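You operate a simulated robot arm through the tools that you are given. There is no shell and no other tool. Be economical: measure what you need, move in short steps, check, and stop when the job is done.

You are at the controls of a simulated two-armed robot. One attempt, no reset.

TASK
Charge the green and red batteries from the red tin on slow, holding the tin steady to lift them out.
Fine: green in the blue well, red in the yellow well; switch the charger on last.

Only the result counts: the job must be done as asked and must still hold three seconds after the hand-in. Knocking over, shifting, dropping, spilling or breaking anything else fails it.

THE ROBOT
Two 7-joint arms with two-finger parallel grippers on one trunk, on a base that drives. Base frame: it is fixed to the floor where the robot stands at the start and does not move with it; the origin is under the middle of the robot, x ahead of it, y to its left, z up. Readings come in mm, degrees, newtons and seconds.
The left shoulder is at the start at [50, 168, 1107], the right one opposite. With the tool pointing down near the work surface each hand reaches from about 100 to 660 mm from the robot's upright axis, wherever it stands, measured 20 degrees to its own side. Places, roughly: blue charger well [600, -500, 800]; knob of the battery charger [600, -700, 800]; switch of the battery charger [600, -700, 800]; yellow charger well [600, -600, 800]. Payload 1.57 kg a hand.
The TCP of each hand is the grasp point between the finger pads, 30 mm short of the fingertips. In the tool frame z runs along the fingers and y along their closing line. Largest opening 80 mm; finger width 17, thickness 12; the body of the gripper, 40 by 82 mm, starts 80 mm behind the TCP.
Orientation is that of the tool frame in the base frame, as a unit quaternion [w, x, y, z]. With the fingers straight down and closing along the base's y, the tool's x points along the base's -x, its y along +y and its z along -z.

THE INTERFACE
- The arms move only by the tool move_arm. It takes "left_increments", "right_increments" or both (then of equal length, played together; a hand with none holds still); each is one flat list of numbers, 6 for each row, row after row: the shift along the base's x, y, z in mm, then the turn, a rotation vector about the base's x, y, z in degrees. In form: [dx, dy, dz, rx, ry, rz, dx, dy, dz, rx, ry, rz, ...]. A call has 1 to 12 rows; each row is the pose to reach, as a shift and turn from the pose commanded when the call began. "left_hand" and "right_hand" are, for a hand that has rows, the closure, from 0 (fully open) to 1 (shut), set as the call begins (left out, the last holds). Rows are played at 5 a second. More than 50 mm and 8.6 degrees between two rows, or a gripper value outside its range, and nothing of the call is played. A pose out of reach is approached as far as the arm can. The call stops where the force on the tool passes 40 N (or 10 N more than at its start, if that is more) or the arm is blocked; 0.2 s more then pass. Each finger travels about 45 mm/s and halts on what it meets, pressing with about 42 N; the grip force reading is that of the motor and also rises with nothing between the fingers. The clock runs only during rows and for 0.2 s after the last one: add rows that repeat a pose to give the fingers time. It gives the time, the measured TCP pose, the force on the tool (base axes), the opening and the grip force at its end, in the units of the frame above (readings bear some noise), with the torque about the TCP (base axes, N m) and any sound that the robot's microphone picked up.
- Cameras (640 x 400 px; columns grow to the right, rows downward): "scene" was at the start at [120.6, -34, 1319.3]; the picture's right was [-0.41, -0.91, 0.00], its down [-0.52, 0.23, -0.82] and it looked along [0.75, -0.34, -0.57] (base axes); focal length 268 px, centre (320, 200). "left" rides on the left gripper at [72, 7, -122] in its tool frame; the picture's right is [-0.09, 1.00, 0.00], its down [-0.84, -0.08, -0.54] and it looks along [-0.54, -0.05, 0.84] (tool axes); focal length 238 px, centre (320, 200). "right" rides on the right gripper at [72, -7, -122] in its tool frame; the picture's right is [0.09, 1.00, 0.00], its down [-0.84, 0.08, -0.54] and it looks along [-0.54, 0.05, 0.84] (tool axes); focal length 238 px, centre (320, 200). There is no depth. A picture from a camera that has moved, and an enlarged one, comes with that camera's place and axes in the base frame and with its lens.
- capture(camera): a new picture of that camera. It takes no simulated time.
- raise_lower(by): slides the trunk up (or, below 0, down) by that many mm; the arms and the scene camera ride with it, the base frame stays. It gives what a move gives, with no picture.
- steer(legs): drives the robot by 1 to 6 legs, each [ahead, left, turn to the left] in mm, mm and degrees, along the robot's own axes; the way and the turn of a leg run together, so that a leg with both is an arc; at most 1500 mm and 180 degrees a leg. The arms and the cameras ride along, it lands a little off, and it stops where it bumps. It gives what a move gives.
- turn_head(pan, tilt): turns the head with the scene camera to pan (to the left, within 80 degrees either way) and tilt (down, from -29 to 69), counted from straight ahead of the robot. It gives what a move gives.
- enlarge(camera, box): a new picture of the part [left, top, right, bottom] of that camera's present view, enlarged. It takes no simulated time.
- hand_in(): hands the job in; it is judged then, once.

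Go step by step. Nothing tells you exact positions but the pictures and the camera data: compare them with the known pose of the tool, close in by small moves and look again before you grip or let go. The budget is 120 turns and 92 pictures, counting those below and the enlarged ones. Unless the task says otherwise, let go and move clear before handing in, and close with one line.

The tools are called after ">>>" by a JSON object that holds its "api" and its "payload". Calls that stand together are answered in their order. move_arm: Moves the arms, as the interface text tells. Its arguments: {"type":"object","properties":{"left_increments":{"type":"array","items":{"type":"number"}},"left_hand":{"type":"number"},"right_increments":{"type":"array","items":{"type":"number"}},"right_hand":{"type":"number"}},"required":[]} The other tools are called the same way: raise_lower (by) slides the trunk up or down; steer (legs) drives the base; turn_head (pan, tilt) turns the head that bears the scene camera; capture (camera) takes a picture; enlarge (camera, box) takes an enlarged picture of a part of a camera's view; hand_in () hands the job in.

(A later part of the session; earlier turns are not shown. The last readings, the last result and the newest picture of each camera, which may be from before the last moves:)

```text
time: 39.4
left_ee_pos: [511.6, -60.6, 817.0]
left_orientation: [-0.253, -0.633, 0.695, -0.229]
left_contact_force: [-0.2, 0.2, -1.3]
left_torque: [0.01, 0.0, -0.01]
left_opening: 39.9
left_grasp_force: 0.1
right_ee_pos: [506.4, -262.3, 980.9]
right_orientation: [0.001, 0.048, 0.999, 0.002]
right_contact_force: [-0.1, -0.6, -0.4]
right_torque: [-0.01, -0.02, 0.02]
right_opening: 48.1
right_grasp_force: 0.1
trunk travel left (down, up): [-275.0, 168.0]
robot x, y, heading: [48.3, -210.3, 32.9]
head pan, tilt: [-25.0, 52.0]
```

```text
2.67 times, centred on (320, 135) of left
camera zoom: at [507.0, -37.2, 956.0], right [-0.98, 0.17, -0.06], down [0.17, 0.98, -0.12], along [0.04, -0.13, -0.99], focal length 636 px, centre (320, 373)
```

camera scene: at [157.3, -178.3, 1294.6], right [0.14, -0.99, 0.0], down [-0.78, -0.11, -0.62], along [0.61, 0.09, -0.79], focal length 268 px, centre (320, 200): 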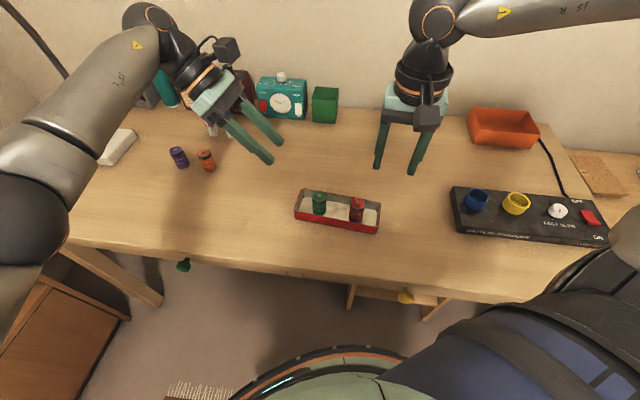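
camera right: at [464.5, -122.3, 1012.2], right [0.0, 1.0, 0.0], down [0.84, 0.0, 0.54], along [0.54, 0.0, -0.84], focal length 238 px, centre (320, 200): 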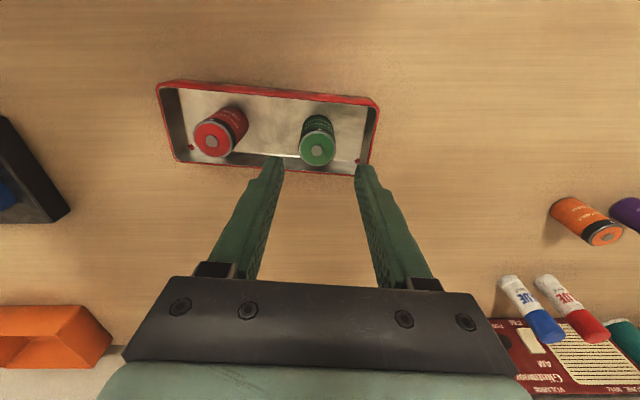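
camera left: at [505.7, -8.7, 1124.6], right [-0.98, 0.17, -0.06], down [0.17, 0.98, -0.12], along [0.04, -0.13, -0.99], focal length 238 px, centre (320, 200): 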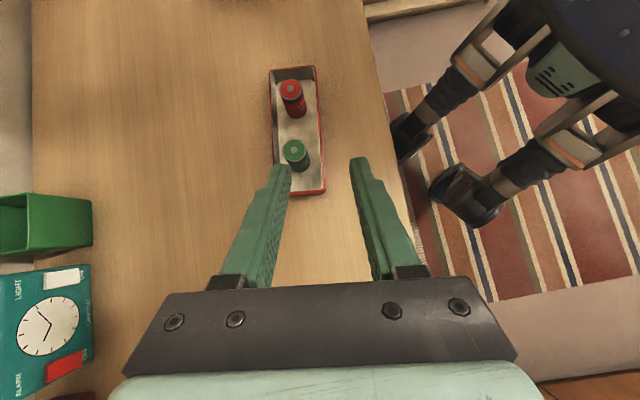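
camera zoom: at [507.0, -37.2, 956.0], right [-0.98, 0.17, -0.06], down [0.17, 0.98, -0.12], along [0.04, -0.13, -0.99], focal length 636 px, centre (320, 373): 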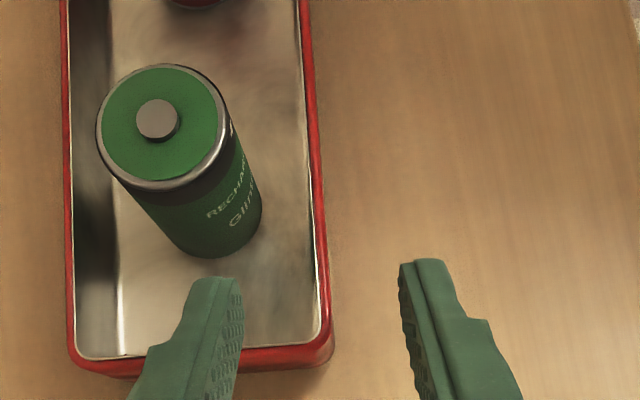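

Still aligned. I'll finish the approach and close in two stages.

>>> {"api": "move_arm", "payload": {"left_increments": [-0.6, -5, -6, 0, 0, 0, -1.2, -10, -12, 0, 0, 0, -1.2, -10, -12, 0, 0, 0]}}

>>> {"api": "move_arm", "payload": {"left_increments": [0, 0, 0, 0, 0, 0, 0, 0, 0, 0, 0, 0, 0, 0, 0, 0, 0, 0], "left_hand": 0.85}}

>>> {"api": "enlarge", "payload": {"camera": "left", "box": [260, 100, 380, 180]}}

```text
time: 40.2
left_ee_pos: [511.0, -72.6, 805.7]
left_orientation: [-0.253, -0.632, 0.695, -0.23]
left_contact_force: [-0.5, 0.7, 0.2]
left_torque: [0.05, -0.03, -0.01]
left_opening: 39.9
left_grasp_force: 0.1
right_ee_pos: [505.8, -263.4, 980.2]
right_orientation: [0.001, 0.049, 0.999, 0.002]
right_contact_force: [1.0, 0.2, 0.8]
right_torque: [0.01, -0.01, -0.05]
right_opening: 48.2
right_grasp_force: 0.0
trunk travel left (down, up): [-275.0, 168.0]
robot x, y, heading: [50.9, -211.1, 33.1]
head pan, tilt: [-25.0, 52.0]
```

```text
time: 41.0
left_ee_pos: [510.1, -71.9, 805.9]
left_orientation: [-0.253, -0.632, 0.695, -0.229]
left_contact_force: [0.8, 0.0, 0.3]
left_torque: [0.0, 0.02, -0.05]
left_opening: 11.7
left_grasp_force: 0.1
right_ee_pos: [506.1, -262.6, 980.3]
right_orientation: [0.001, 0.048, 0.999, 0.002]
right_contact_force: [-0.3, -0.4, -0.6]
right_torque: [0.0, -0.02, 0.0]
right_opening: 48.2
right_grasp_force: 0.0
trunk travel left (down, up): [-275.0, 168.0]
robot x, y, heading: [49.6, -215.7, 32.9]
head pan, tilt: [-25.0, 52.0]
```

```text
5.00 times, centred on (320, 140) of left
camera zoom: at [506.3, -47.0, 944.3], right [-0.98, 0.17, -0.06], down [0.17, 0.98, -0.12], along [0.04, -0.13, -0.99], focal length 1192 px, centre (320, 500)
```

zoom: 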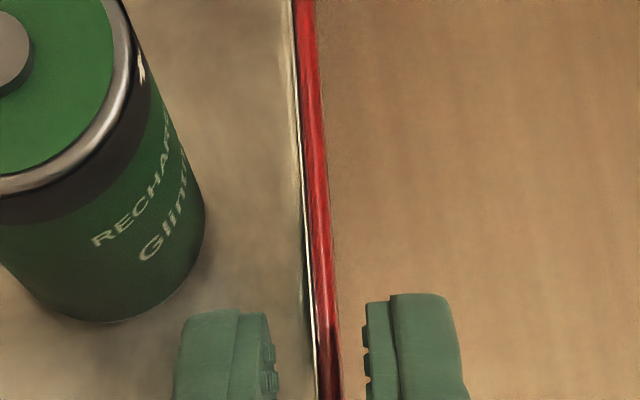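

It matches the first grip, so I'll close on the wall and bring the right hand back above green.

>>> {"api": "move_arm", "payload": {"left_increments": [0, 0, 0, 0, 0, 0, 0, 0, 0, 0, 0, 0, 0, 0, 0, 0, 0, 0], "left_hand": 1}}

>>> {"api": "move_arm", "payload": {"right_increments": [10, 45, 0, 0, 0, 0, 20, 90, 0, 0, 0, 0, 30, 138, 0, 0, 0, 0, 30, 138, -45, 0, 0, 0, 30, 138, -80, 0, 0, 0, 30, 138, -80, 0, 0, 0]}}

>>> {"api": "capture", "payload": {"camera": "right"}}

>>> {"api": "capture", "payload": {"camera": "scene"}}

>>> {"api": "capture", "payload": {"camera": "left"}}

```text
time: 41.8
left_ee_pos: [510.4, -72.5, 805.2]
left_orientation: [-0.253, -0.632, 0.695, -0.23]
left_contact_force: [0.1, -0.6, 0.6]
left_torque: [0.01, 0.03, -0.07]
left_opening: 2.2
left_grasp_force: 24.2
right_ee_pos: [506.1, -261.7, 980.5]
right_orientation: [0.001, 0.048, 0.999, 0.002]
right_contact_force: [-0.1, 0.2, 0.4]
right_torque: [0.03, -0.01, -0.01]
right_opening: 48.1
right_grasp_force: 0.1
trunk travel left (down, up): [-275.0, 168.0]
robot x, y, heading: [50.9, -214.0, 33.0]
head pan, tilt: [-25.0, 52.0]
```

```text
time: 43.2
left_ee_pos: [510.9, -72.2, 804.9]
left_orientation: [-0.254, -0.632, 0.695, -0.229]
left_contact_force: [-1.4, 0.7, 1.3]
left_torque: [-0.05, -0.02, -0.05]
left_opening: 2.5
left_grasp_force: 23.8
right_ee_pos: [537.1, -124.0, 900.3]
right_orientation: [0.002, 0.048, 0.999, 0.001]
right_contact_force: [0.8, 0.4, 0.2]
right_torque: [0.01, 0.0, -0.04]
right_opening: 48.0
right_grasp_force: 0.1
trunk travel left (down, up): [-275.0, 168.0]
robot x, y, heading: [45.3, -210.9, 32.9]
head pan, tilt: [-25.0, 52.0]
```

```text
57 pictures are left
camera right: at [464.9, -124.1, 1022.3], right [0.0, 1.0, 0.0], down [0.84, 0.0, 0.54], along [0.54, 0.0, -0.84], focal length 238 px, centre (320, 200)
```

right: 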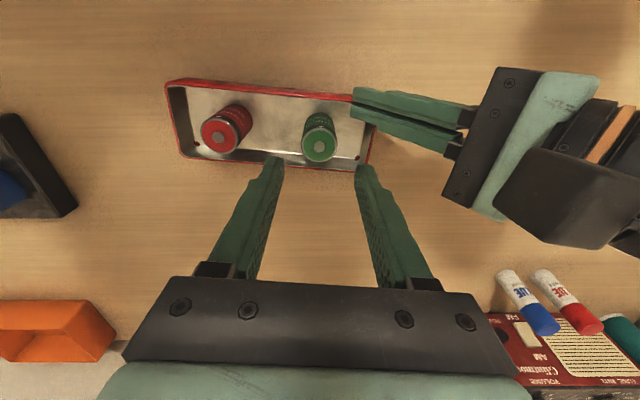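

```text
56 pictures are left
camera scene: at [157.3, -178.5, 1294.6], right [0.14, -0.99, 0.0], down [-0.78, -0.11, -0.62], along [0.61, 0.09, -0.79], focal length 268 px, centre (320, 200)
```

scene: 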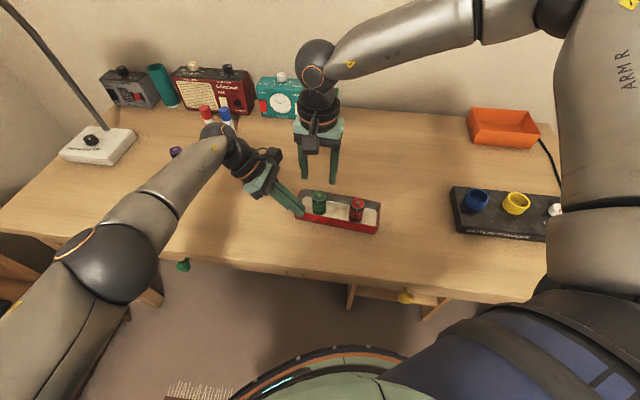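

```text
55 pictures are left
camera left: at [506.3, -46.8, 944.3], right [-0.98, 0.16, -0.06], down [0.17, 0.98, -0.12], along [0.04, -0.13, -0.99], focal length 238 px, centre (320, 200)
```

left: 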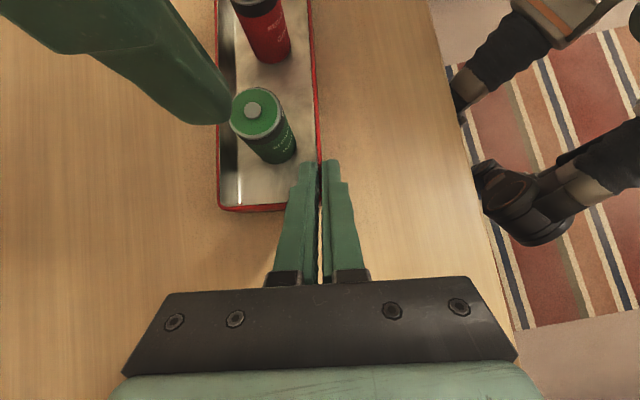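

The tin is held, and green is centred under the right fingers. I'll lower so the fingertips overlap the top ~30 mm of the battery, which leaves its lower half free for the well.

>>> {"api": "move_arm", "payload": {"right_increments": [1, 0, -30, 0, 0, 0, 1, 0, -55, 0, 0, 0, 1, 0, -79, 0, 0, 0, 1, 0, -79, 0, 0, 0]}}

>>> {"api": "enlarge", "payload": {"camera": "right", "box": [220, 90, 420, 215]}}

>>> {"api": "enlarge", "payload": {"camera": "scene", "box": [240, 140, 400, 240]}}

>>> {"api": "enlarge", "payload": {"camera": "left", "box": [180, 40, 380, 180]}}

```text
time: 44.2
left_ee_pos: [510.4, -72.2, 805.3]
left_orientation: [-0.254, -0.632, 0.695, -0.23]
left_contact_force: [-0.2, 1.4, 1.2]
left_torque: [0.07, 0.03, -0.04]
left_opening: 2.3
left_grasp_force: 23.6
right_ee_pos: [535.2, -137.3, 830.6]
right_orientation: [0.001, 0.048, 0.999, 0.002]
right_contact_force: [0.2, -0.5, -0.3]
right_torque: [0.0, -0.03, 0.02]
right_opening: 48.3
right_grasp_force: 0.3
right hand out of reach, approached as far as the arm can: row 2, 3, 4
trunk travel left (down, up): [-275.0, 168.0]
robot x, y, heading: [51.3, -211.4, 32.9]
head pan, tilt: [-25.0, 52.0]
```

```text
3.20 times, centred on (320, 152) of right
camera zoom: at [463.3, -137.4, 952.5], right [0.0, 1.0, 0.0], down [0.84, 0.0, 0.54], along [0.54, 0.0, -0.84], focal length 763 px, centre (320, 352)
```

zoom: 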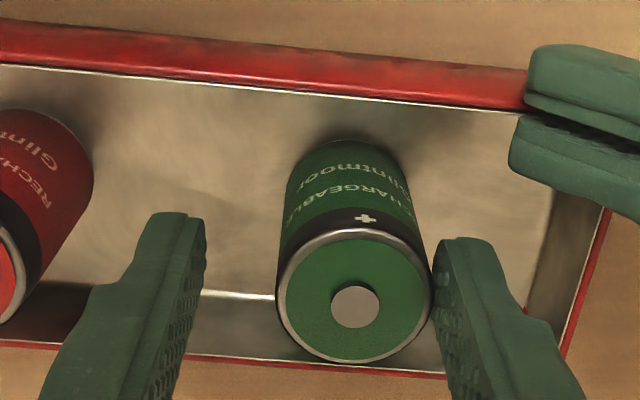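

```text
4.00 times, centred on (320, 190) of scene
camera zoom: at [157.3, -178.4, 1294.6], right [0.14, -0.99, 0.0], down [-0.78, -0.11, -0.62], along [0.61, 0.09, -0.79], focal length 1070 px, centre (320, 240)
```

zoom: 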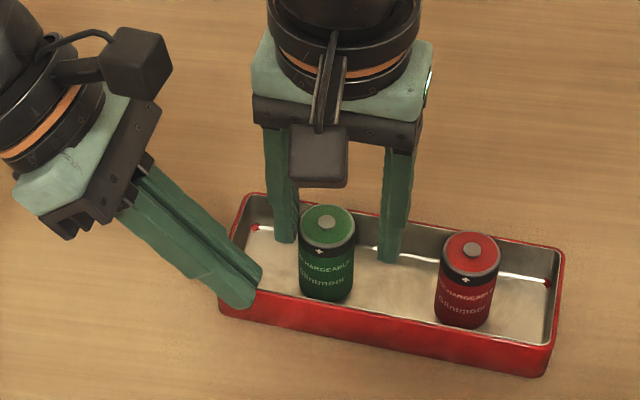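

```text
2.86 times, centred on (280, 110) of left
camera zoom: at [506.2, -46.9, 944.3], right [-0.98, 0.16, -0.06], down [0.17, 0.98, -0.12], along [0.04, -0.13, -0.99], focal length 681 px, centre (434, 457)
```

zoom: 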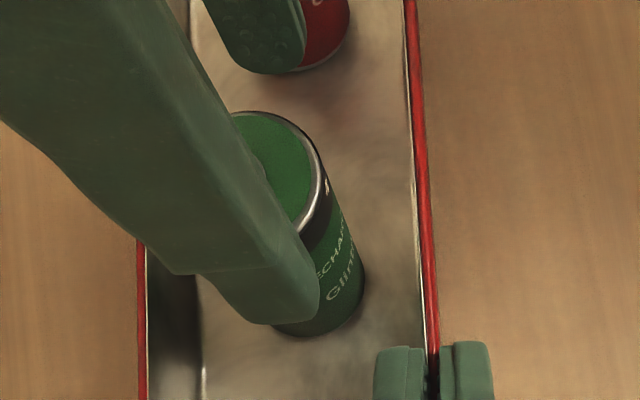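

At grip height the right hand is about 13 mm short in y. I'll raise it aside, release the tin, turn the base a further 7° left, and hold again.

>>> {"api": "move_arm", "payload": {"right_increments": [0, -5, 40, 0, 0, 0, 0, -5, 80, 0, 0, 0, 0, -15, 120, 0, 0, 0, -10, -60, 150, 0, 0, 0, -20, -105, 150, 0, 0, 0]}}

>>> {"api": "move_arm", "payload": {"left_increments": [0, 0, 0, 0, 0, 0, 0, 0, 0, 0, 0, 0, 0, 0, 0, 0, 0, 0], "left_hand": 0.5}}

>>> {"api": "move_arm", "payload": {"left_increments": [1, 10, 12, 0, 0, 0, 3.5, 38, 46, 0, 0, 0, 3.5, 38, 90, 0, 0, 0, 3.5, 38, 135, 0, 0, 0, 3.5, 38, 180, 0, 0, 0]}}

>>> {"api": "steer", "payload": {"legs": [[0, 0, 7]]}}

>>> {"api": "capture", "payload": {"camera": "left"}}

```text
refused: row 4 steps farther than a row can; nothing moved
```

```text
time: 45.0
left_ee_pos: [510.9, -71.5, 805.7]
left_orientation: [-0.253, -0.633, 0.695, -0.229]
left_contact_force: [0.1, -0.2, -0.3]
left_torque: [0.01, 0.02, -0.02]
left_opening: 39.7
left_grasp_force: 0.1
right_ee_pos: [535.9, -136.8, 830.8]
right_orientation: [0.001, 0.048, 0.999, 0.002]
right_contact_force: [0.2, 0.3, -0.5]
right_torque: [-0.02, 0.01, 0.02]
right_opening: 48.4
right_grasp_force: 0.2
trunk travel left (down, up): [-275.0, 168.0]
robot x, y, heading: [49.9, -212.3, 33.2]
head pan, tilt: [-25.0, 52.0]
```

```text
time: 46.2
left_ee_pos: [513.2, -35.4, 987.0]
left_orientation: [-0.254, -0.632, 0.695, -0.229]
left_contact_force: [0.1, -0.6, 0.6]
left_torque: [0.01, 0.01, 0.0]
left_opening: 39.9
left_grasp_force: 0.2
right_ee_pos: [535.1, -136.9, 831.9]
right_orientation: [0.001, 0.048, 0.999, 0.002]
right_contact_force: [0.4, -0.2, 0.4]
right_torque: [0.03, 0.03, -0.01]
right_opening: 48.3
right_grasp_force: 0.4
trunk travel left (down, up): [-275.0, 168.0]
robot x, y, heading: [48.0, -213.9, 33.0]
head pan, tilt: [-25.0, 52.0]
```

```text
time: 47.1
left_ee_pos: [488.5, 19.8, 985.5]
left_orientation: [0.239, 0.674, -0.656, 0.244]
left_contact_force: [-0.1, -0.2, -0.7]
left_torque: [-0.01, 0.02, -0.01]
left_opening: 40.0
left_grasp_force: 0.2
right_ee_pos: [522.2, -78.3, 830.6]
right_orientation: [0.001, -0.014, 1.0, 0.002]
right_contact_force: [0.1, -1.1, -0.1]
right_torque: [-0.01, 0.0, -0.02]
right_opening: 48.4
right_grasp_force: 0.1
trunk travel left (down, up): [-275.0, 168.0]
robot x, y, heading: [48.8, -211.3, 40.1]
head pan, tilt: [-25.0, 52.0]
```

```text
51 pictures are left
camera left: at [481.4, 43.9, 1124.5], right [-1.0, 0.04, -0.06], down [0.05, 0.99, -0.12], along [0.05, -0.12, -0.99], focal length 238 px, centre (320, 200)
```

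left: 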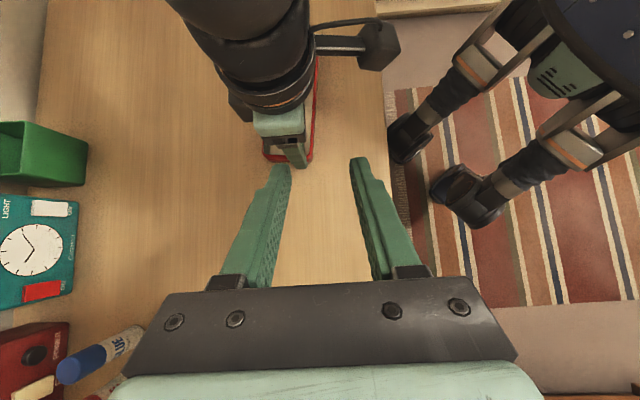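

A mistake: my first call was refused, so the right hand was still down among the batteries when the base turned. I must look before moving anything.

>>> {"api": "capture", "payload": {"camera": "right"}}

>>> {"api": "enlarge", "payload": {"camera": "scene", "box": [230, 110, 470, 260]}}

```text
50 pictures are left
camera right: at [451.1, -87.4, 952.7], right [-0.12, 0.99, 0.0], down [0.83, 0.1, 0.54], along [0.54, 0.07, -0.84], focal length 238 px, centre (320, 200)
```

right: 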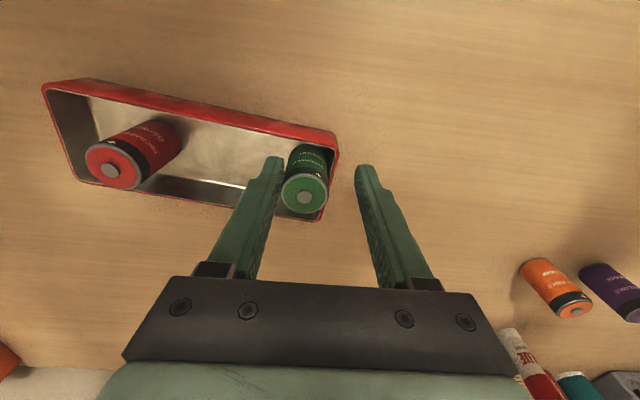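

```text
2.67 times, centred on (350, 185) of scene
camera zoom: at [152.6, -165.5, 1294.6], right [0.26, -0.97, 0.0], down [-0.76, -0.21, -0.62], along [0.59, 0.16, -0.79], focal length 714 px, centre (240, 240)
```

zoom: 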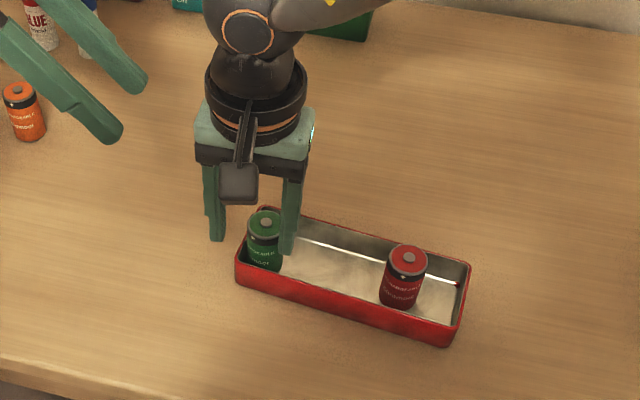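

Luckily green is still upright; it only slid to the tin's left end. I'll ease the finger off it and lift straight up, then measure the tin.

>>> {"api": "move_arm", "payload": {"right_increments": [0, -4, 0, 0, 0, 0, 0, -4, 40, 0, 0, 0, 0, -4, 80, 0, 0, 0, 0, -4, 120, 0, 0, 0, 0, -40, 145, 0, 0, 0, 0, -85, 150, 0, 0, 0, -10, -130, 150, 0, 0, 0, -20, -175, 150, 0, 0, 0]}}

>>> {"api": "turn_head", "payload": {"pan": -40, "tilt": 52}}

>>> {"api": "enlarge", "payload": {"camera": "left", "box": [200, 50, 360, 200]}}

>>> {"api": "capture", "payload": {"camera": "scene"}}

```text
time: 48.9
left_ee_pos: [488.5, 18.6, 984.8]
left_orientation: [0.238, 0.674, -0.656, 0.244]
left_contact_force: [0.1, 0.5, 0.8]
left_torque: [0.01, 0.01, -0.02]
left_opening: 40.1
left_grasp_force: 0.1
right_ee_pos: [505.0, -253.6, 980.7]
right_orientation: [-0.001, -0.014, 1.0, 0.003]
right_contact_force: [-0.8, -0.7, 1.5]
right_torque: [0.03, -0.02, 0.01]
right_opening: 48.2
right_grasp_force: 0.1
trunk travel left (down, up): [-275.0, 168.0]
robot x, y, heading: [46.6, -215.3, 39.8]
head pan, tilt: [-25.0, 52.0]
```

```text
time: 49.7
left_ee_pos: [488.4, 20.4, 984.3]
left_orientation: [0.239, 0.674, -0.655, 0.245]
left_contact_force: [-0.1, 0.4, -0.7]
left_torque: [-0.02, 0.02, -0.01]
left_opening: 39.8
left_grasp_force: 0.1
right_ee_pos: [503.2, -252.3, 980.2]
right_orientation: [0.001, -0.013, 1.0, 0.001]
right_contact_force: [0.5, 0.2, -0.2]
right_torque: [0.01, 0.0, -0.04]
right_opening: 47.7
right_grasp_force: 0.0
trunk travel left (down, up): [-275.0, 168.0]
robot x, y, heading: [48.7, -214.9, 40.0]
head pan, tilt: [-40.0, 52.0]
```

```text
2.67 times, centred on (280, 125) of left
camera zoom: at [481.5, 43.8, 1124.5], right [-1.0, 0.04, -0.06], down [0.05, 0.99, -0.12], along [0.05, -0.12, -0.99], focal length 636 px, centre (427, 400)
```

zoom: 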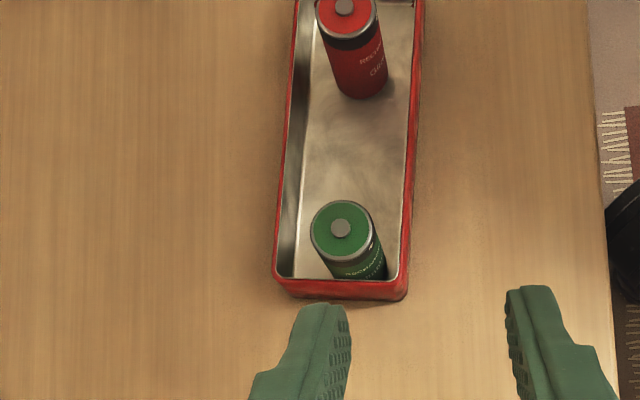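

```text
47 pictures are left
camera scene: at [155.3, -185.0, 1294.6], right [0.0, -1.0, 0.0], down [-0.79, 0.0, -0.62], along [0.62, 0.0, -0.79], focal length 268 px, centre (320, 200)
```

scene: 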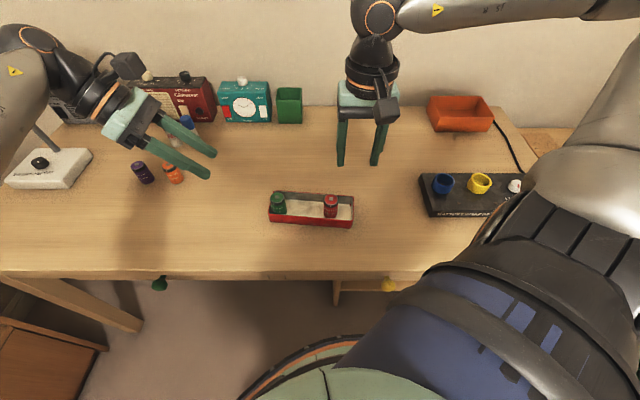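

Green stands against the left end wall and the tin looks nearly unmoved. I'll measure that precisely from the scene camera.

>>> {"api": "enlarge", "payload": {"camera": "scene", "box": [248, 170, 376, 250]}}

```text
5.00 times, centred on (312, 210) of scene
camera zoom: at [155.3, -185.0, 1294.6], right [0.0, -1.0, 0.0], down [-0.79, 0.0, -0.62], along [0.62, 0.0, -0.79], focal length 1338 px, centre (360, 150)
```

zoom: 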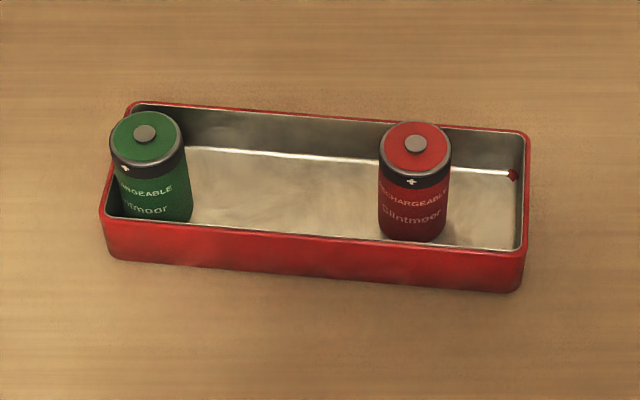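

A static object shows the same ~5 mm offset between views, so the tin itself hasn't moved. Green blocks the left finger's spot, so I'll grip it with the right hand where it stands, slide it back along the tin, and keep hold while the left hand grips the tin.

>>> {"api": "move_arm", "payload": {"right_increments": [6, 40, 0, 0, 0, -2, 12, 80, 0, 0, 0, -4, 18, 120, 0, 0, 0, -6, 29, 160, 0, 0, 0, -7, 29, 160, -40, 0, 0, -7, 29, 160, -80, 0, 0, -7, 29, 160, -80, 0, 0, -7]}}

>>> {"api": "enlarge", "payload": {"camera": "right", "box": [220, 80, 420, 205]}}

```text
time: 51.3
left_ee_pos: [488.3, 19.1, 984.1]
left_orientation: [0.239, 0.674, -0.655, 0.245]
left_contact_force: [0.0, 0.5, 0.6]
left_torque: [-0.05, 0.03, 0.01]
left_opening: 40.1
left_grasp_force: 0.1
right_ee_pos: [532.1, -94.5, 899.8]
right_orientation: [0.001, 0.049, 0.999, 0.002]
right_contact_force: [0.7, -0.4, -0.9]
right_torque: [0.01, 0.02, -0.02]
right_opening: 47.9
right_grasp_force: 0.0
trunk travel left (down, up): [-275.0, 168.0]
robot x, y, heading: [49.8, -210.8, 40.1]
head pan, tilt: [-40.0, 52.0]
```

```text
3.20 times, centred on (320, 142) of right
camera zoom: at [459.8, -94.2, 1022.3], right [0.0, 1.0, 0.0], down [0.84, 0.0, 0.54], along [0.54, 0.0, -0.84], focal length 763 px, centre (320, 384)
```

zoom: 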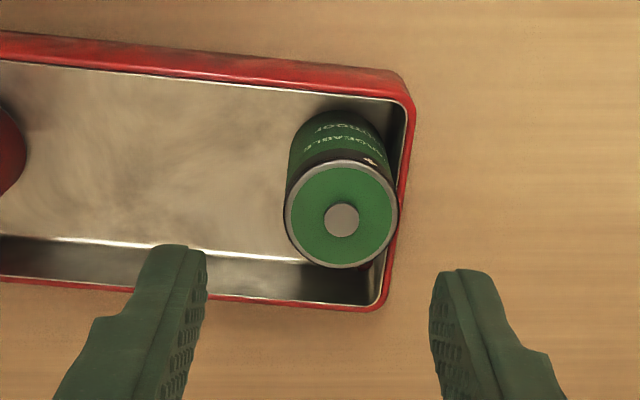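

Green is 6 mm further left than the hand's middle. I'll shift and lower to just above rim height.

>>> {"api": "move_arm", "payload": {"right_increments": [1.5, 6, -30, 0, 0, 0, 1.5, 6, -55, 0, 0, 0, 1.5, 6, -72, 0, 0, 0, 1.5, 6, -72, 0, 0, 0]}}

>>> {"api": "enlarge", "payload": {"camera": "right", "box": [220, 100, 420, 225]}}

>>> {"api": "enlarge", "payload": {"camera": "scene", "box": [216, 130, 376, 250]}}

```text
time: 52.3
left_ee_pos: [488.5, 18.9, 984.7]
left_orientation: [0.239, 0.673, -0.655, 0.245]
left_contact_force: [0.1, 0.1, -0.1]
left_torque: [0.02, -0.02, -0.01]
left_opening: 39.9
left_grasp_force: 0.1
right_ee_pos: [534.1, -88.5, 829.2]
right_orientation: [0.002, 0.048, 0.999, 0.002]
right_contact_force: [0.1, 0.0, 0.9]
right_torque: [-0.02, -0.03, -0.01]
right_opening: 48.1
right_grasp_force: 0.1
trunk travel left (down, up): [-275.0, 168.0]
robot x, y, heading: [51.7, -211.6, 40.0]
head pan, tilt: [-40.0, 52.0]
```

```text
3.20 times, centred on (320, 162) of right
camera zoom: at [461.5, -87.8, 951.4], right [0.0, 1.0, 0.0], down [0.84, -0.01, 0.54], along [0.54, 0.0, -0.84], focal length 763 px, centre (320, 320)
```

zoom: 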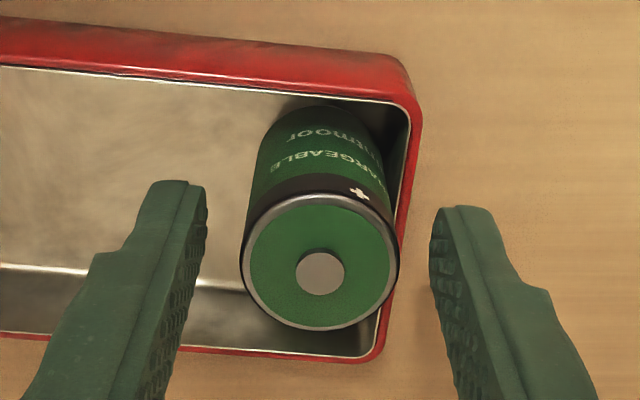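

```text
3.33 times, centred on (296, 190) of scene
camera zoom: at [155.2, -185.1, 1294.6], right [0.0, -1.0, 0.0], down [-0.79, 0.0, -0.62], along [0.62, 0.0, -0.79], focal length 892 px, centre (400, 233)
```

zoom: 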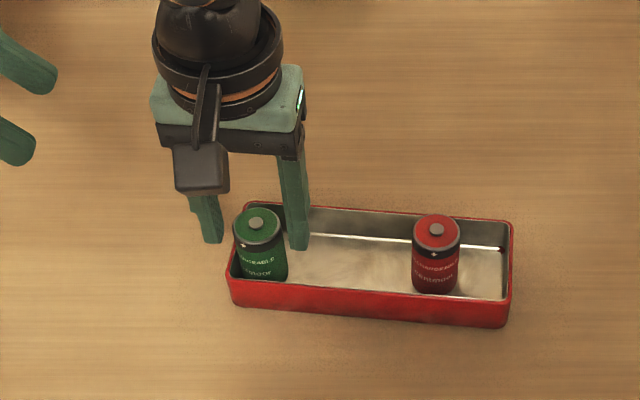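

The battery is centred between the fingers, with the tips just above the rim. Closing.

>>> {"api": "move_arm", "payload": {"right_increments": [0, 0, 0, 0, 0, 0, 0, 0, 0, 0, 0, 0, 0, 0, 0, 0, 0, 0], "right_hand": 1}}

>>> {"api": "enlarge", "payload": {"camera": "right", "box": [220, 100, 420, 225]}}

```text
time: 53.1
left_ee_pos: [487.6, 20.1, 984.7]
left_orientation: [0.239, 0.674, -0.655, 0.245]
left_contact_force: [-0.4, 0.2, -0.4]
left_torque: [-0.03, -0.01, -0.01]
left_opening: 39.9
left_grasp_force: 0.1
right_ee_pos: [533.5, -87.0, 829.4]
right_orientation: [0.001, 0.048, 0.999, 0.003]
right_contact_force: [-0.6, 0.3, -0.8]
right_torque: [0.05, 0.02, 0.03]
right_opening: 31.9
right_grasp_force: 30.8
trunk travel left (down, up): [-275.0, 168.0]
robot x, y, heading: [50.5, -209.2, 40.3]
head pan, tilt: [-40.0, 52.0]
```

```text
3.20 times, centred on (320, 162) of right
camera zoom: at [461.4, -87.9, 951.5], right [0.0, 1.0, 0.0], down [0.84, 0.0, 0.54], along [0.54, 0.0, -0.84], focal length 763 px, centre (320, 320)
```

zoom: 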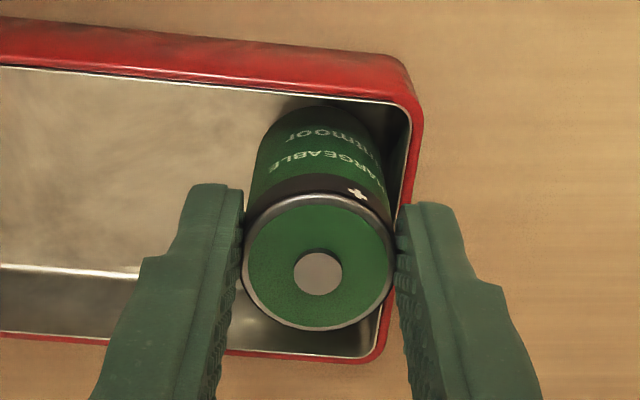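

Green is gripped. I'll slide it 40 mm along the tin axis without lifting.

>>> {"api": "move_arm", "payload": {"right_increments": [-0.5, -5, 0, 0, 0, 0, -1, -10, 0, 0, 0, 0, -1.4, -15, 0, 0, 0, 0, -1.9, -20, 0, 0, 0, 0, -2.4, -25, 0, 0, 0, 0, -2.8, -30, 0, 0, 0, 0, -3.3, -35, 0, 0, 0, 0, -3.8, -40, 0, 0, 0, 0, -3.8, -40, 0, 0, 0, 0]}}

>>> {"api": "enlarge", "payload": {"camera": "scene", "box": [248, 170, 376, 250]}}

```text
time: 55.1
left_ee_pos: [488.6, 19.9, 985.6]
left_orientation: [0.239, 0.673, -0.655, 0.245]
left_contact_force: [0.1, 0.1, -0.6]
left_torque: [0.0, 0.02, 0.0]
left_opening: 39.9
left_grasp_force: 0.1
right_ee_pos: [529.0, -127.0, 829.0]
right_orientation: [0.001, 0.047, 0.999, 0.002]
right_contact_force: [0.9, 2.4, 8.9]
right_torque: [0.08, -0.04, 0.0]
right_opening: 31.6
right_grasp_force: 40.3
trunk travel left (down, up): [-275.0, 168.0]
robot x, y, heading: [48.9, -212.6, 40.1]
head pan, tilt: [-40.0, 52.0]
```

```text
5.00 times, centred on (312, 210) of scene
camera zoom: at [154.7, -184.9, 1294.7], right [0.0, -1.0, 0.0], down [-0.79, 0.0, -0.62], along [0.62, 0.0, -0.79], focal length 1338 px, centre (360, 150)
```

zoom: 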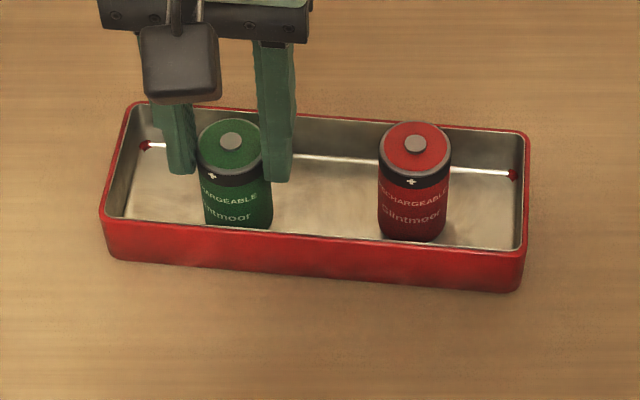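

The tin stayed exactly put and green is back in place, still gripped. Now the left hand comes in along its tool axis, low and clear of the right wrist.

>>> {"api": "move_arm", "payload": {"left_increments": [10, -7, -32, 0, 0, -2.4, 20, -14, -64, 0, 0, -4.8, 28.6, -21, -95, 0, 0, -7, 28.6, -21, -95, 0, 0, -7]}}

>>> {"api": "capture", "payload": {"camera": "left"}}

>>> {"api": "capture", "payload": {"camera": "scene"}}

```text
time: 56.1
left_ee_pos: [481.1, 18.8, 883.1]
left_orientation: [-0.253, -0.631, 0.697, -0.229]
left_contact_force: [0.3, -0.4, 0.4]
left_torque: [0.01, 0.01, 0.0]
left_opening: 40.2
left_grasp_force: 0.0
left hand out of reach, approached as far as the arm can: row 1, 2, 3, 4
right_ee_pos: [529.5, -127.5, 828.9]
right_orientation: [0.001, 0.047, 0.999, 0.002]
right_contact_force: [1.2, -0.6, 13.1]
right_torque: [-0.19, -0.09, 0.03]
right_opening: 31.7
right_grasp_force: 40.7
trunk travel left (down, up): [-275.0, 168.0]
robot x, y, heading: [52.7, -212.4, 39.9]
head pan, tilt: [-40.0, 52.0]
```

```text
40 pictures are left
camera left: at [476.1, 43.5, 1023.0], right [-0.98, 0.17, -0.06], down [0.17, 0.98, -0.12], along [0.04, -0.13, -0.99], focal length 238 px, centre (320, 200)
```

left: 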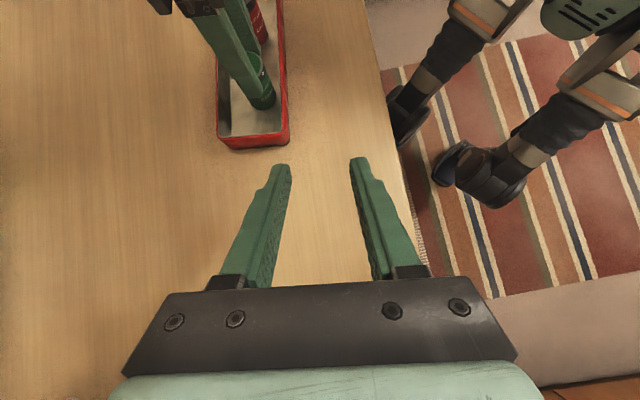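

```text
39 pictures are left
camera scene: at [154.4, -185.3, 1294.8], right [0.0, -1.0, 0.0], down [-0.79, 0.0, -0.62], along [0.62, 0.0, -0.79], focal length 268 px, centre (320, 200)
```

scene: 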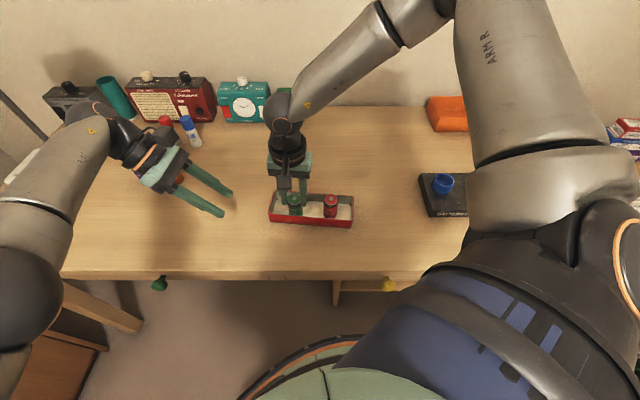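

The left hand can't reach the tin at this heading, but 33° worked for it. I'll slide green a bit further right to y≈-150, where the right hand can reach it at 33°, then release and lift away.

>>> {"api": "move_arm", "payload": {"right_increments": [-0.5, -5, 0.3, 0, 0, 0, -1, -10, 0.5, 0, 0, 0, -1.5, -16, 0.5, 0, 0, 0, -2.2, -22, 0.5, 0, 0, 0, -2.2, -22, 0.5, 0, 0, 0]}}

>>> {"api": "move_arm", "payload": {"right_increments": [0, 0, 0, 0, 0, 0, 0, 0, 0, 0, 0, 0, 0, 0, 0, 0, 0, 0], "right_hand": 0.45}}

>>> {"api": "enlarge", "payload": {"camera": "scene", "box": [248, 170, 376, 250]}}

```text
time: 57.3
left_ee_pos: [480.4, 18.7, 884.0]
left_orientation: [-0.253, -0.632, 0.695, -0.229]
left_contact_force: [-0.8, 0.1, 0.1]
left_torque: [0.01, 0.02, 0.0]
left_opening: 39.7
left_grasp_force: 0.0
right_ee_pos: [527.4, -150.9, 827.8]
right_orientation: [0.0, 0.048, 0.999, 0.002]
right_contact_force: [0.2, 2.1, 4.5]
right_torque: [0.08, 0.03, 0.01]
right_opening: 31.5
right_grasp_force: 40.4
trunk travel left (down, up): [-275.0, 168.0]
robot x, y, heading: [49.7, -212.6, 40.0]
head pan, tilt: [-40.0, 52.0]
```

```text
time: 58.1
left_ee_pos: [481.8, 19.4, 884.2]
left_orientation: [-0.253, -0.632, 0.696, -0.229]
left_contact_force: [0.4, 0.8, -0.5]
left_torque: [0.0, 0.0, 0.04]
left_opening: 39.8
left_grasp_force: 0.0
right_ee_pos: [526.9, -149.4, 828.7]
right_orientation: [0.0, 0.047, 0.999, 0.002]
right_contact_force: [0.5, 0.5, -0.3]
right_torque: [0.0, -0.01, 0.01]
right_opening: 44.2
right_grasp_force: 0.1
trunk travel left (down, up): [-275.0, 168.0]
robot x, y, heading: [51.1, -210.9, 40.1]
head pan, tilt: [-40.0, 52.0]
```

```text
5.00 times, centred on (312, 210) of scene
camera zoom: at [155.3, -185.1, 1294.6], right [0.0, -1.0, 0.0], down [-0.79, 0.0, -0.62], along [0.62, 0.0, -0.79], focal length 1338 px, centre (360, 150)
```

zoom: 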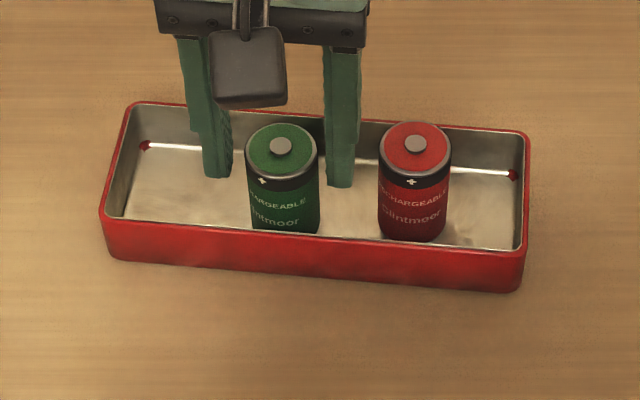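

Green stands upright at y≈-150 and the tin hasn't moved. I'll raise both hands clear and check that before driving this time.

>>> {"api": "move_arm", "payload": {"right_increments": [0, 0, 35, 0, 0, 0, 0, 0, 75, 0, 0, 0, 0, 0, 115, 0, 0, 0, 0, -20, 150, 0, 0, 0, 0, -60, 160, 0, 0, 0, 0, -100, 160, 0, 0, 0], "left_increments": [0, 5, 30, 0, 0, 0, 0, 10, 60, 0, 0, 0, 0, 10, 100, 0, 0, 0, 0, 10, 100, 0, 0, 0, 0, 10, 100, 0, 0, 0, 0, 10, 100, 0, 0, 0]}}

```text
time: 59.5
left_ee_pos: [479.9, 29.0, 984.5]
left_orientation: [-0.253, -0.632, 0.695, -0.229]
left_contact_force: [0.7, -1.2, 0.4]
left_torque: [-0.01, 0.0, 0.0]
left_opening: 39.9
left_grasp_force: 0.1
right_ee_pos: [528.0, -250.6, 988.6]
right_orientation: [0.0, 0.047, 0.999, 0.002]
right_contact_force: [-0.3, 0.5, -0.1]
right_torque: [0.02, 0.0, -0.01]
right_opening: 44.0
right_grasp_force: 0.1
trunk travel left (down, up): [-275.0, 168.0]
robot x, y, heading: [51.1, -214.1, 39.8]
head pan, tilt: [-40.0, 52.0]
```

Both hands are clear at z≈985. I'll turn back to 33°.

>>> {"api": "steer", "payload": {"legs": [[0, 0, -7]]}}

>>> {"api": "turn_head", "payload": {"pan": -33, "tilt": 52}}

```text
time: 60.5
left_ee_pos: [506.1, -25.3, 984.0]
left_orientation: [-0.266, -0.589, 0.733, -0.213]
left_contact_force: [0.0, 0.5, 0.2]
left_torque: [0.0, -0.01, 0.01]
left_opening: 40.0
left_grasp_force: 0.1
right_ee_pos: [519.8, -308.6, 989.0]
right_orientation: [0.001, 0.109, 0.994, 0.001]
right_contact_force: [-0.2, 0.1, -0.5]
right_torque: [0.02, -0.01, -0.01]
right_opening: 44.1
right_grasp_force: 0.1
trunk travel left (down, up): [-275.0, 168.0]
robot x, y, heading: [51.3, -214.4, 32.8]
head pan, tilt: [-40.0, 52.0]
```

```text
time: 61.2
left_ee_pos: [507.5, -25.4, 984.6]
left_orientation: [-0.266, -0.589, 0.733, -0.213]
left_contact_force: [0.7, 0.8, 0.4]
left_torque: [0.0, -0.02, 0.01]
left_opening: 40.2
left_grasp_force: 0.1
right_ee_pos: [519.6, -308.4, 987.3]
right_orientation: [0.0, 0.109, 0.994, 0.001]
right_contact_force: [-0.4, 0.9, -0.6]
right_torque: [-0.02, 0.0, 0.03]
right_opening: 44.1
right_grasp_force: 0.1
trunk travel left (down, up): [-275.0, 168.0]
robot x, y, heading: [48.4, -211.0, 33.1]
head pan, tilt: [-33.0, 52.0]
```

Left hand again: undo the 7° yaw, descend, and come in along the tool axis to the check point.

>>> {"api": "move_arm", "payload": {"left_increments": [7, -9, 0, 0, 0, 7, 7, -9, -45, 0, 0, 7, 7, -9, -90, 0, 0, 7, 7, -9, -132, 0, 0, 7, 5.5, -28, -156, 0, 0, 7, 4.8, -36, -166, 0, 0, 7, 4.8, -36, -166, 0, 0, 7]}}

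>>> {"api": "enlarge", "payload": {"camera": "left", "box": [200, 60, 440, 210]}}

```text
time: 62.8
left_ee_pos: [512.0, -60.3, 818.0]
left_orientation: [-0.253, -0.632, 0.696, -0.23]
left_contact_force: [0.1, -0.1, -0.3]
left_torque: [-0.01, -0.01, -0.03]
left_opening: 40.1
left_grasp_force: 0.1
right_ee_pos: [519.8, -308.1, 987.6]
right_orientation: [0.001, 0.109, 0.994, 0.002]
right_contact_force: [-0.1, 0.6, -0.4]
right_torque: [0.02, -0.02, 0.02]
right_opening: 44.4
right_grasp_force: 0.1
trunk travel left (down, up): [-275.0, 168.0]
robot x, y, heading: [47.8, -213.6, 33.1]
head pan, tilt: [-33.0, 52.0]
```

```text
2.67 times, centred on (320, 135) of left
camera zoom: at [507.4, -37.2, 956.9], right [-0.98, 0.17, -0.06], down [0.17, 0.98, -0.12], along [0.04, -0.13, -0.99], focal length 636 px, centre (320, 373)
```

zoom: 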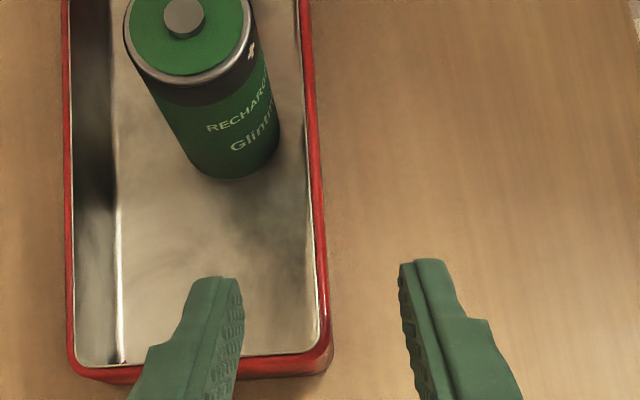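

Aligned as before. I'll finish, close, and bring the right hand over green.

>>> {"api": "move_arm", "payload": {"left_increments": [-0.6, -5, -6, 0, 0, 0, -1.2, -10, -12.5, 0, 0, 0, -1.2, -10, -12.5, 0, 0, 0]}}

>>> {"api": "move_arm", "payload": {"left_increments": [0, 0, 0, 0, 0, 0, 0, 0, 0, 0, 0, 0, 0, 0, 0, 0, 0, 0, 0, 0, 0, 0, 0, 0], "left_hand": 1}}

>>> {"api": "move_arm", "payload": {"right_increments": [2, 40, 0, 0, 0, 1.8, 4, 80, 0, 0, 0, 3.6, 6, 120, 0, 0, 0, 5.4, 8, 157, 0, 0, 0, 7, 8, 157, -45, 0, 0, 7, 8, 157, -87, 0, 0, 7, 8, 157, -87, 0, 0, 7]}}

>>> {"api": "capture", "payload": {"camera": "right"}}

```text
time: 63.6
left_ee_pos: [511.0, -70.7, 805.1]
left_orientation: [-0.253, -0.632, 0.695, -0.23]
left_contact_force: [0.7, -0.3, 0.6]
left_torque: [0.01, 0.03, 0.02]
left_opening: 39.9
left_grasp_force: 0.1
right_ee_pos: [519.9, -308.6, 988.6]
right_orientation: [0.001, 0.108, 0.994, 0.002]
right_contact_force: [0.3, -0.3, -0.1]
right_torque: [0.05, 0.03, -0.04]
right_opening: 44.0
right_grasp_force: 0.0
trunk travel left (down, up): [-275.0, 168.0]
robot x, y, heading: [50.1, -212.5, 33.2]
head pan, tilt: [-33.0, 52.0]
```

```text
time: 64.6
left_ee_pos: [510.9, -71.2, 804.9]
left_orientation: [-0.253, -0.632, 0.696, -0.228]
left_contact_force: [-0.6, -0.2, 0.2]
left_torque: [0.0, 0.0, -0.02]
left_opening: 2.1
left_grasp_force: 23.1
right_ee_pos: [520.7, -309.0, 988.4]
right_orientation: [0.001, 0.108, 0.994, 0.002]
right_contact_force: [-1.2, -0.3, -0.1]
right_torque: [0.0, 0.0, 0.01]
right_opening: 43.9
right_grasp_force: 0.0
trunk travel left (down, up): [-275.0, 168.0]
robot x, y, heading: [49.9, -215.1, 33.3]
head pan, tilt: [-33.0, 52.0]
```

```text
time: 66.2
left_ee_pos: [510.3, -70.8, 806.1]
left_orientation: [-0.253, -0.633, 0.695, -0.23]
left_contact_force: [-0.5, 1.4, -0.3]
left_torque: [-0.02, -0.02, -0.04]
left_opening: 2.3
left_grasp_force: 23.7
right_ee_pos: [529.3, -151.6, 900.0]
right_orientation: [0.001, 0.048, 0.999, 0.002]
right_contact_force: [0.2, 0.0, -0.2]
right_torque: [0.02, -0.02, 0.03]
right_opening: 43.8
right_grasp_force: 0.0
trunk travel left (down, up): [-275.0, 168.0]
robot x, y, heading: [53.5, -212.2, 32.9]
head pan, tilt: [-33.0, 52.0]
```

```text
36 pictures are left
camera right: at [457.0, -150.7, 1022.7], right [0.0, 1.0, 0.0], down [0.84, -0.01, 0.54], along [0.54, 0.0, -0.84], focal length 238 px, centre (320, 200)
```

right: 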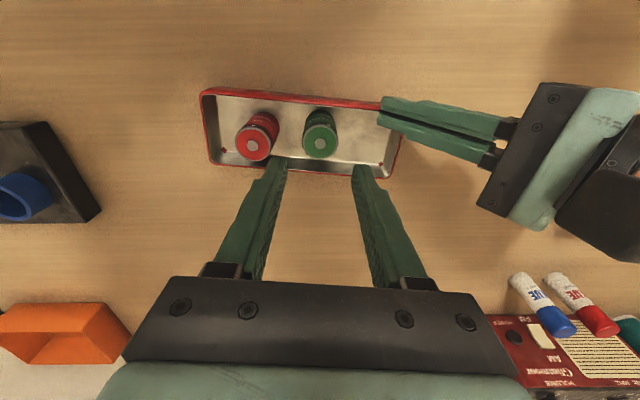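

Green is centred sideways; I'll shift 2.5 mm in x and lower onto it.

>>> {"api": "move_arm", "payload": {"right_increments": [-2.5, 0.5, -30, 0, 0, 0, -2.5, 0.5, -55, 0, 0, 0, -2.5, 0.5, -74, 0, 0, 0, -2.5, 0.5, -74, 0, 0, 0]}}

>>> {"api": "enlarge", "payload": {"camera": "right", "box": [220, 100, 420, 225]}}

```text
time: 67.2
left_ee_pos: [510.2, -71.6, 806.3]
left_orientation: [-0.252, -0.633, 0.695, -0.229]
left_contact_force: [-0.9, 1.0, 0.1]
left_torque: [0.07, 0.02, -0.06]
left_opening: 2.1
left_grasp_force: 23.4
right_ee_pos: [526.9, -150.5, 826.6]
right_orientation: [-0.001, 0.048, 0.999, 0.002]
right_contact_force: [-0.5, 0.0, -0.7]
right_torque: [-0.01, 0.03, 0.0]
right_opening: 43.8
right_grasp_force: 0.0
trunk travel left (down, up): [-275.0, 168.0]
robot x, y, heading: [49.1, -211.3, 32.7]
head pan, tilt: [-33.0, 52.0]
```

```text
3.20 times, centred on (320, 162) of right
camera zoom: at [453.5, -150.8, 948.6], right [0.0, 1.0, 0.0], down [0.84, -0.01, 0.54], along [0.54, 0.0, -0.84], focal length 763 px, centre (320, 320)
```

zoom: 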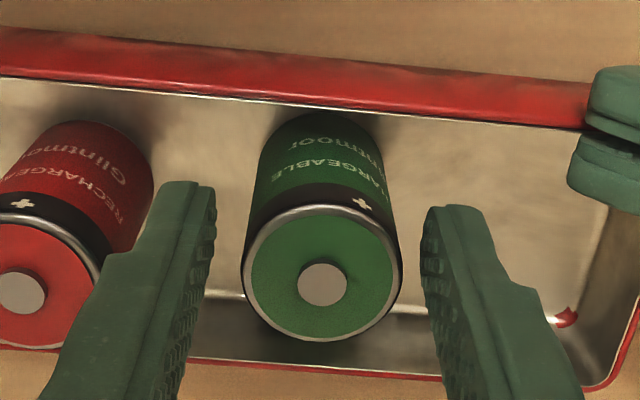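

Well centred. I'll grip, then lift green straight up with the tin held.

>>> {"api": "move_arm", "payload": {"right_increments": [0, 0, 0, 0, 0, 0, 0, 0, 0, 0, 0, 0, 0, 0, 0, 0, 0, 0], "right_hand": 1}}

>>> {"api": "move_arm", "payload": {"right_increments": [0, 0, 5, 0, 0, 0, 0, 0, 15, 0, 0, 0, 0, 0, 30, 0, 0, 0, 0, 0, 60, 0, 0, 0, 0, 0, 90, 0, 0, 0, 0, 0, 90, 0, 0, 0]}}

>>> {"api": "capture", "payload": {"camera": "scene"}}

```text
time: 68.0
left_ee_pos: [511.1, -71.6, 806.1]
left_orientation: [-0.253, -0.632, 0.695, -0.23]
left_contact_force: [-0.4, 0.9, 0.4]
left_torque: [0.04, 0.0, -0.05]
left_opening: 2.1
left_grasp_force: 24.2
right_ee_pos: [525.9, -151.4, 827.7]
right_orientation: [0.001, 0.048, 0.999, 0.002]
right_contact_force: [0.2, -0.2, -0.7]
right_torque: [-0.04, 0.04, 0.02]
right_opening: 31.7
right_grasp_force: 33.7
trunk travel left (down, up): [-275.0, 168.0]
robot x, y, heading: [49.1, -211.4, 32.8]
head pan, tilt: [-33.0, 52.0]
```

```text
time: 69.4
left_ee_pos: [509.8, -71.5, 804.6]
left_orientation: [-0.253, -0.632, 0.695, -0.23]
left_contact_force: [-0.8, -0.1, -0.2]
left_torque: [0.02, -0.01, -0.03]
left_opening: 2.3
left_grasp_force: 23.4
right_ee_pos: [526.1, -151.2, 917.6]
right_orientation: [0.0, 0.049, 0.999, 0.001]
right_contact_force: [0.4, -0.2, -1.2]
right_torque: [0.01, 0.0, 0.02]
right_opening: 31.8
right_grasp_force: 40.1
trunk travel left (down, up): [-275.0, 168.0]
robot x, y, heading: [48.9, -211.1, 33.1]
head pan, tilt: [-33.0, 52.0]
```

```text
34 pictures are left
camera scene: at [158.2, -189.1, 1294.6], right [0.0, -1.0, 0.0], down [-0.79, 0.0, -0.62], along [0.62, 0.0, -0.79], focal length 268 px, centre (320, 200)
```

scene: 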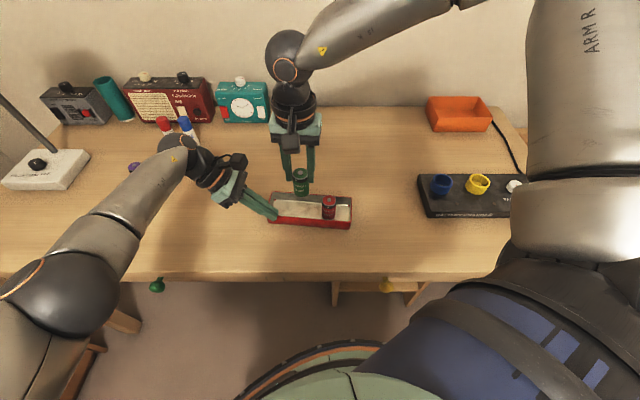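

Green is out and the tin stayed put. The left hand keeps holding while the right carries green toward the blue well, estimated near [594, -487, 814].

>>> {"api": "move_arm", "payload": {"right_increments": [8, -45, 4, 0, 0, 0, 16, -90, 8, 0, 0, 0, 24, -135, 13, 0, 0, 0, 33, -180, 13, 0, 0, 0, 41, -225, 13, 0, 0, 0, 49, -270, 13, 0, 0, 0, 60, -310, 13, 0, 0, 0, 60, -310, 13, 0, 0, 0]}}

>>> {"api": "capture", "payload": {"camera": "right"}}

```text
time: 71.2
left_ee_pos: [511.3, -70.4, 806.2]
left_orientation: [-0.253, -0.632, 0.695, -0.23]
left_contact_force: [0.0, 0.2, 0.8]
left_torque: [-0.09, 0.03, -0.01]
left_opening: 2.2
left_grasp_force: 23.6
right_ee_pos: [585.0, -462.3, 931.0]
right_orientation: [0.001, 0.048, 0.999, 0.002]
right_contact_force: [-0.7, 0.6, -0.6]
right_torque: [-0.01, 0.03, -0.01]
right_opening: 31.7
right_grasp_force: 40.4
trunk travel left (down, up): [-275.0, 168.0]
robot x, y, heading: [44.8, -213.8, 32.9]
head pan, tilt: [-33.0, 52.0]
```

```text
33 pictures are left
camera right: at [513.0, -462.2, 1053.0], right [0.0, 1.0, 0.0], down [0.84, -0.01, 0.54], along [0.54, 0.0, -0.84], focal length 238 px, centre (320, 200)
```

right: 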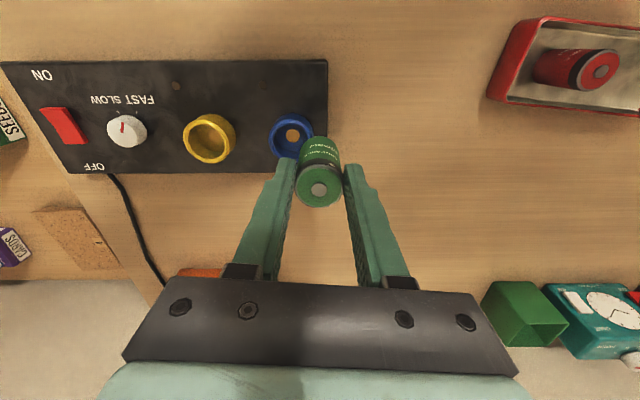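

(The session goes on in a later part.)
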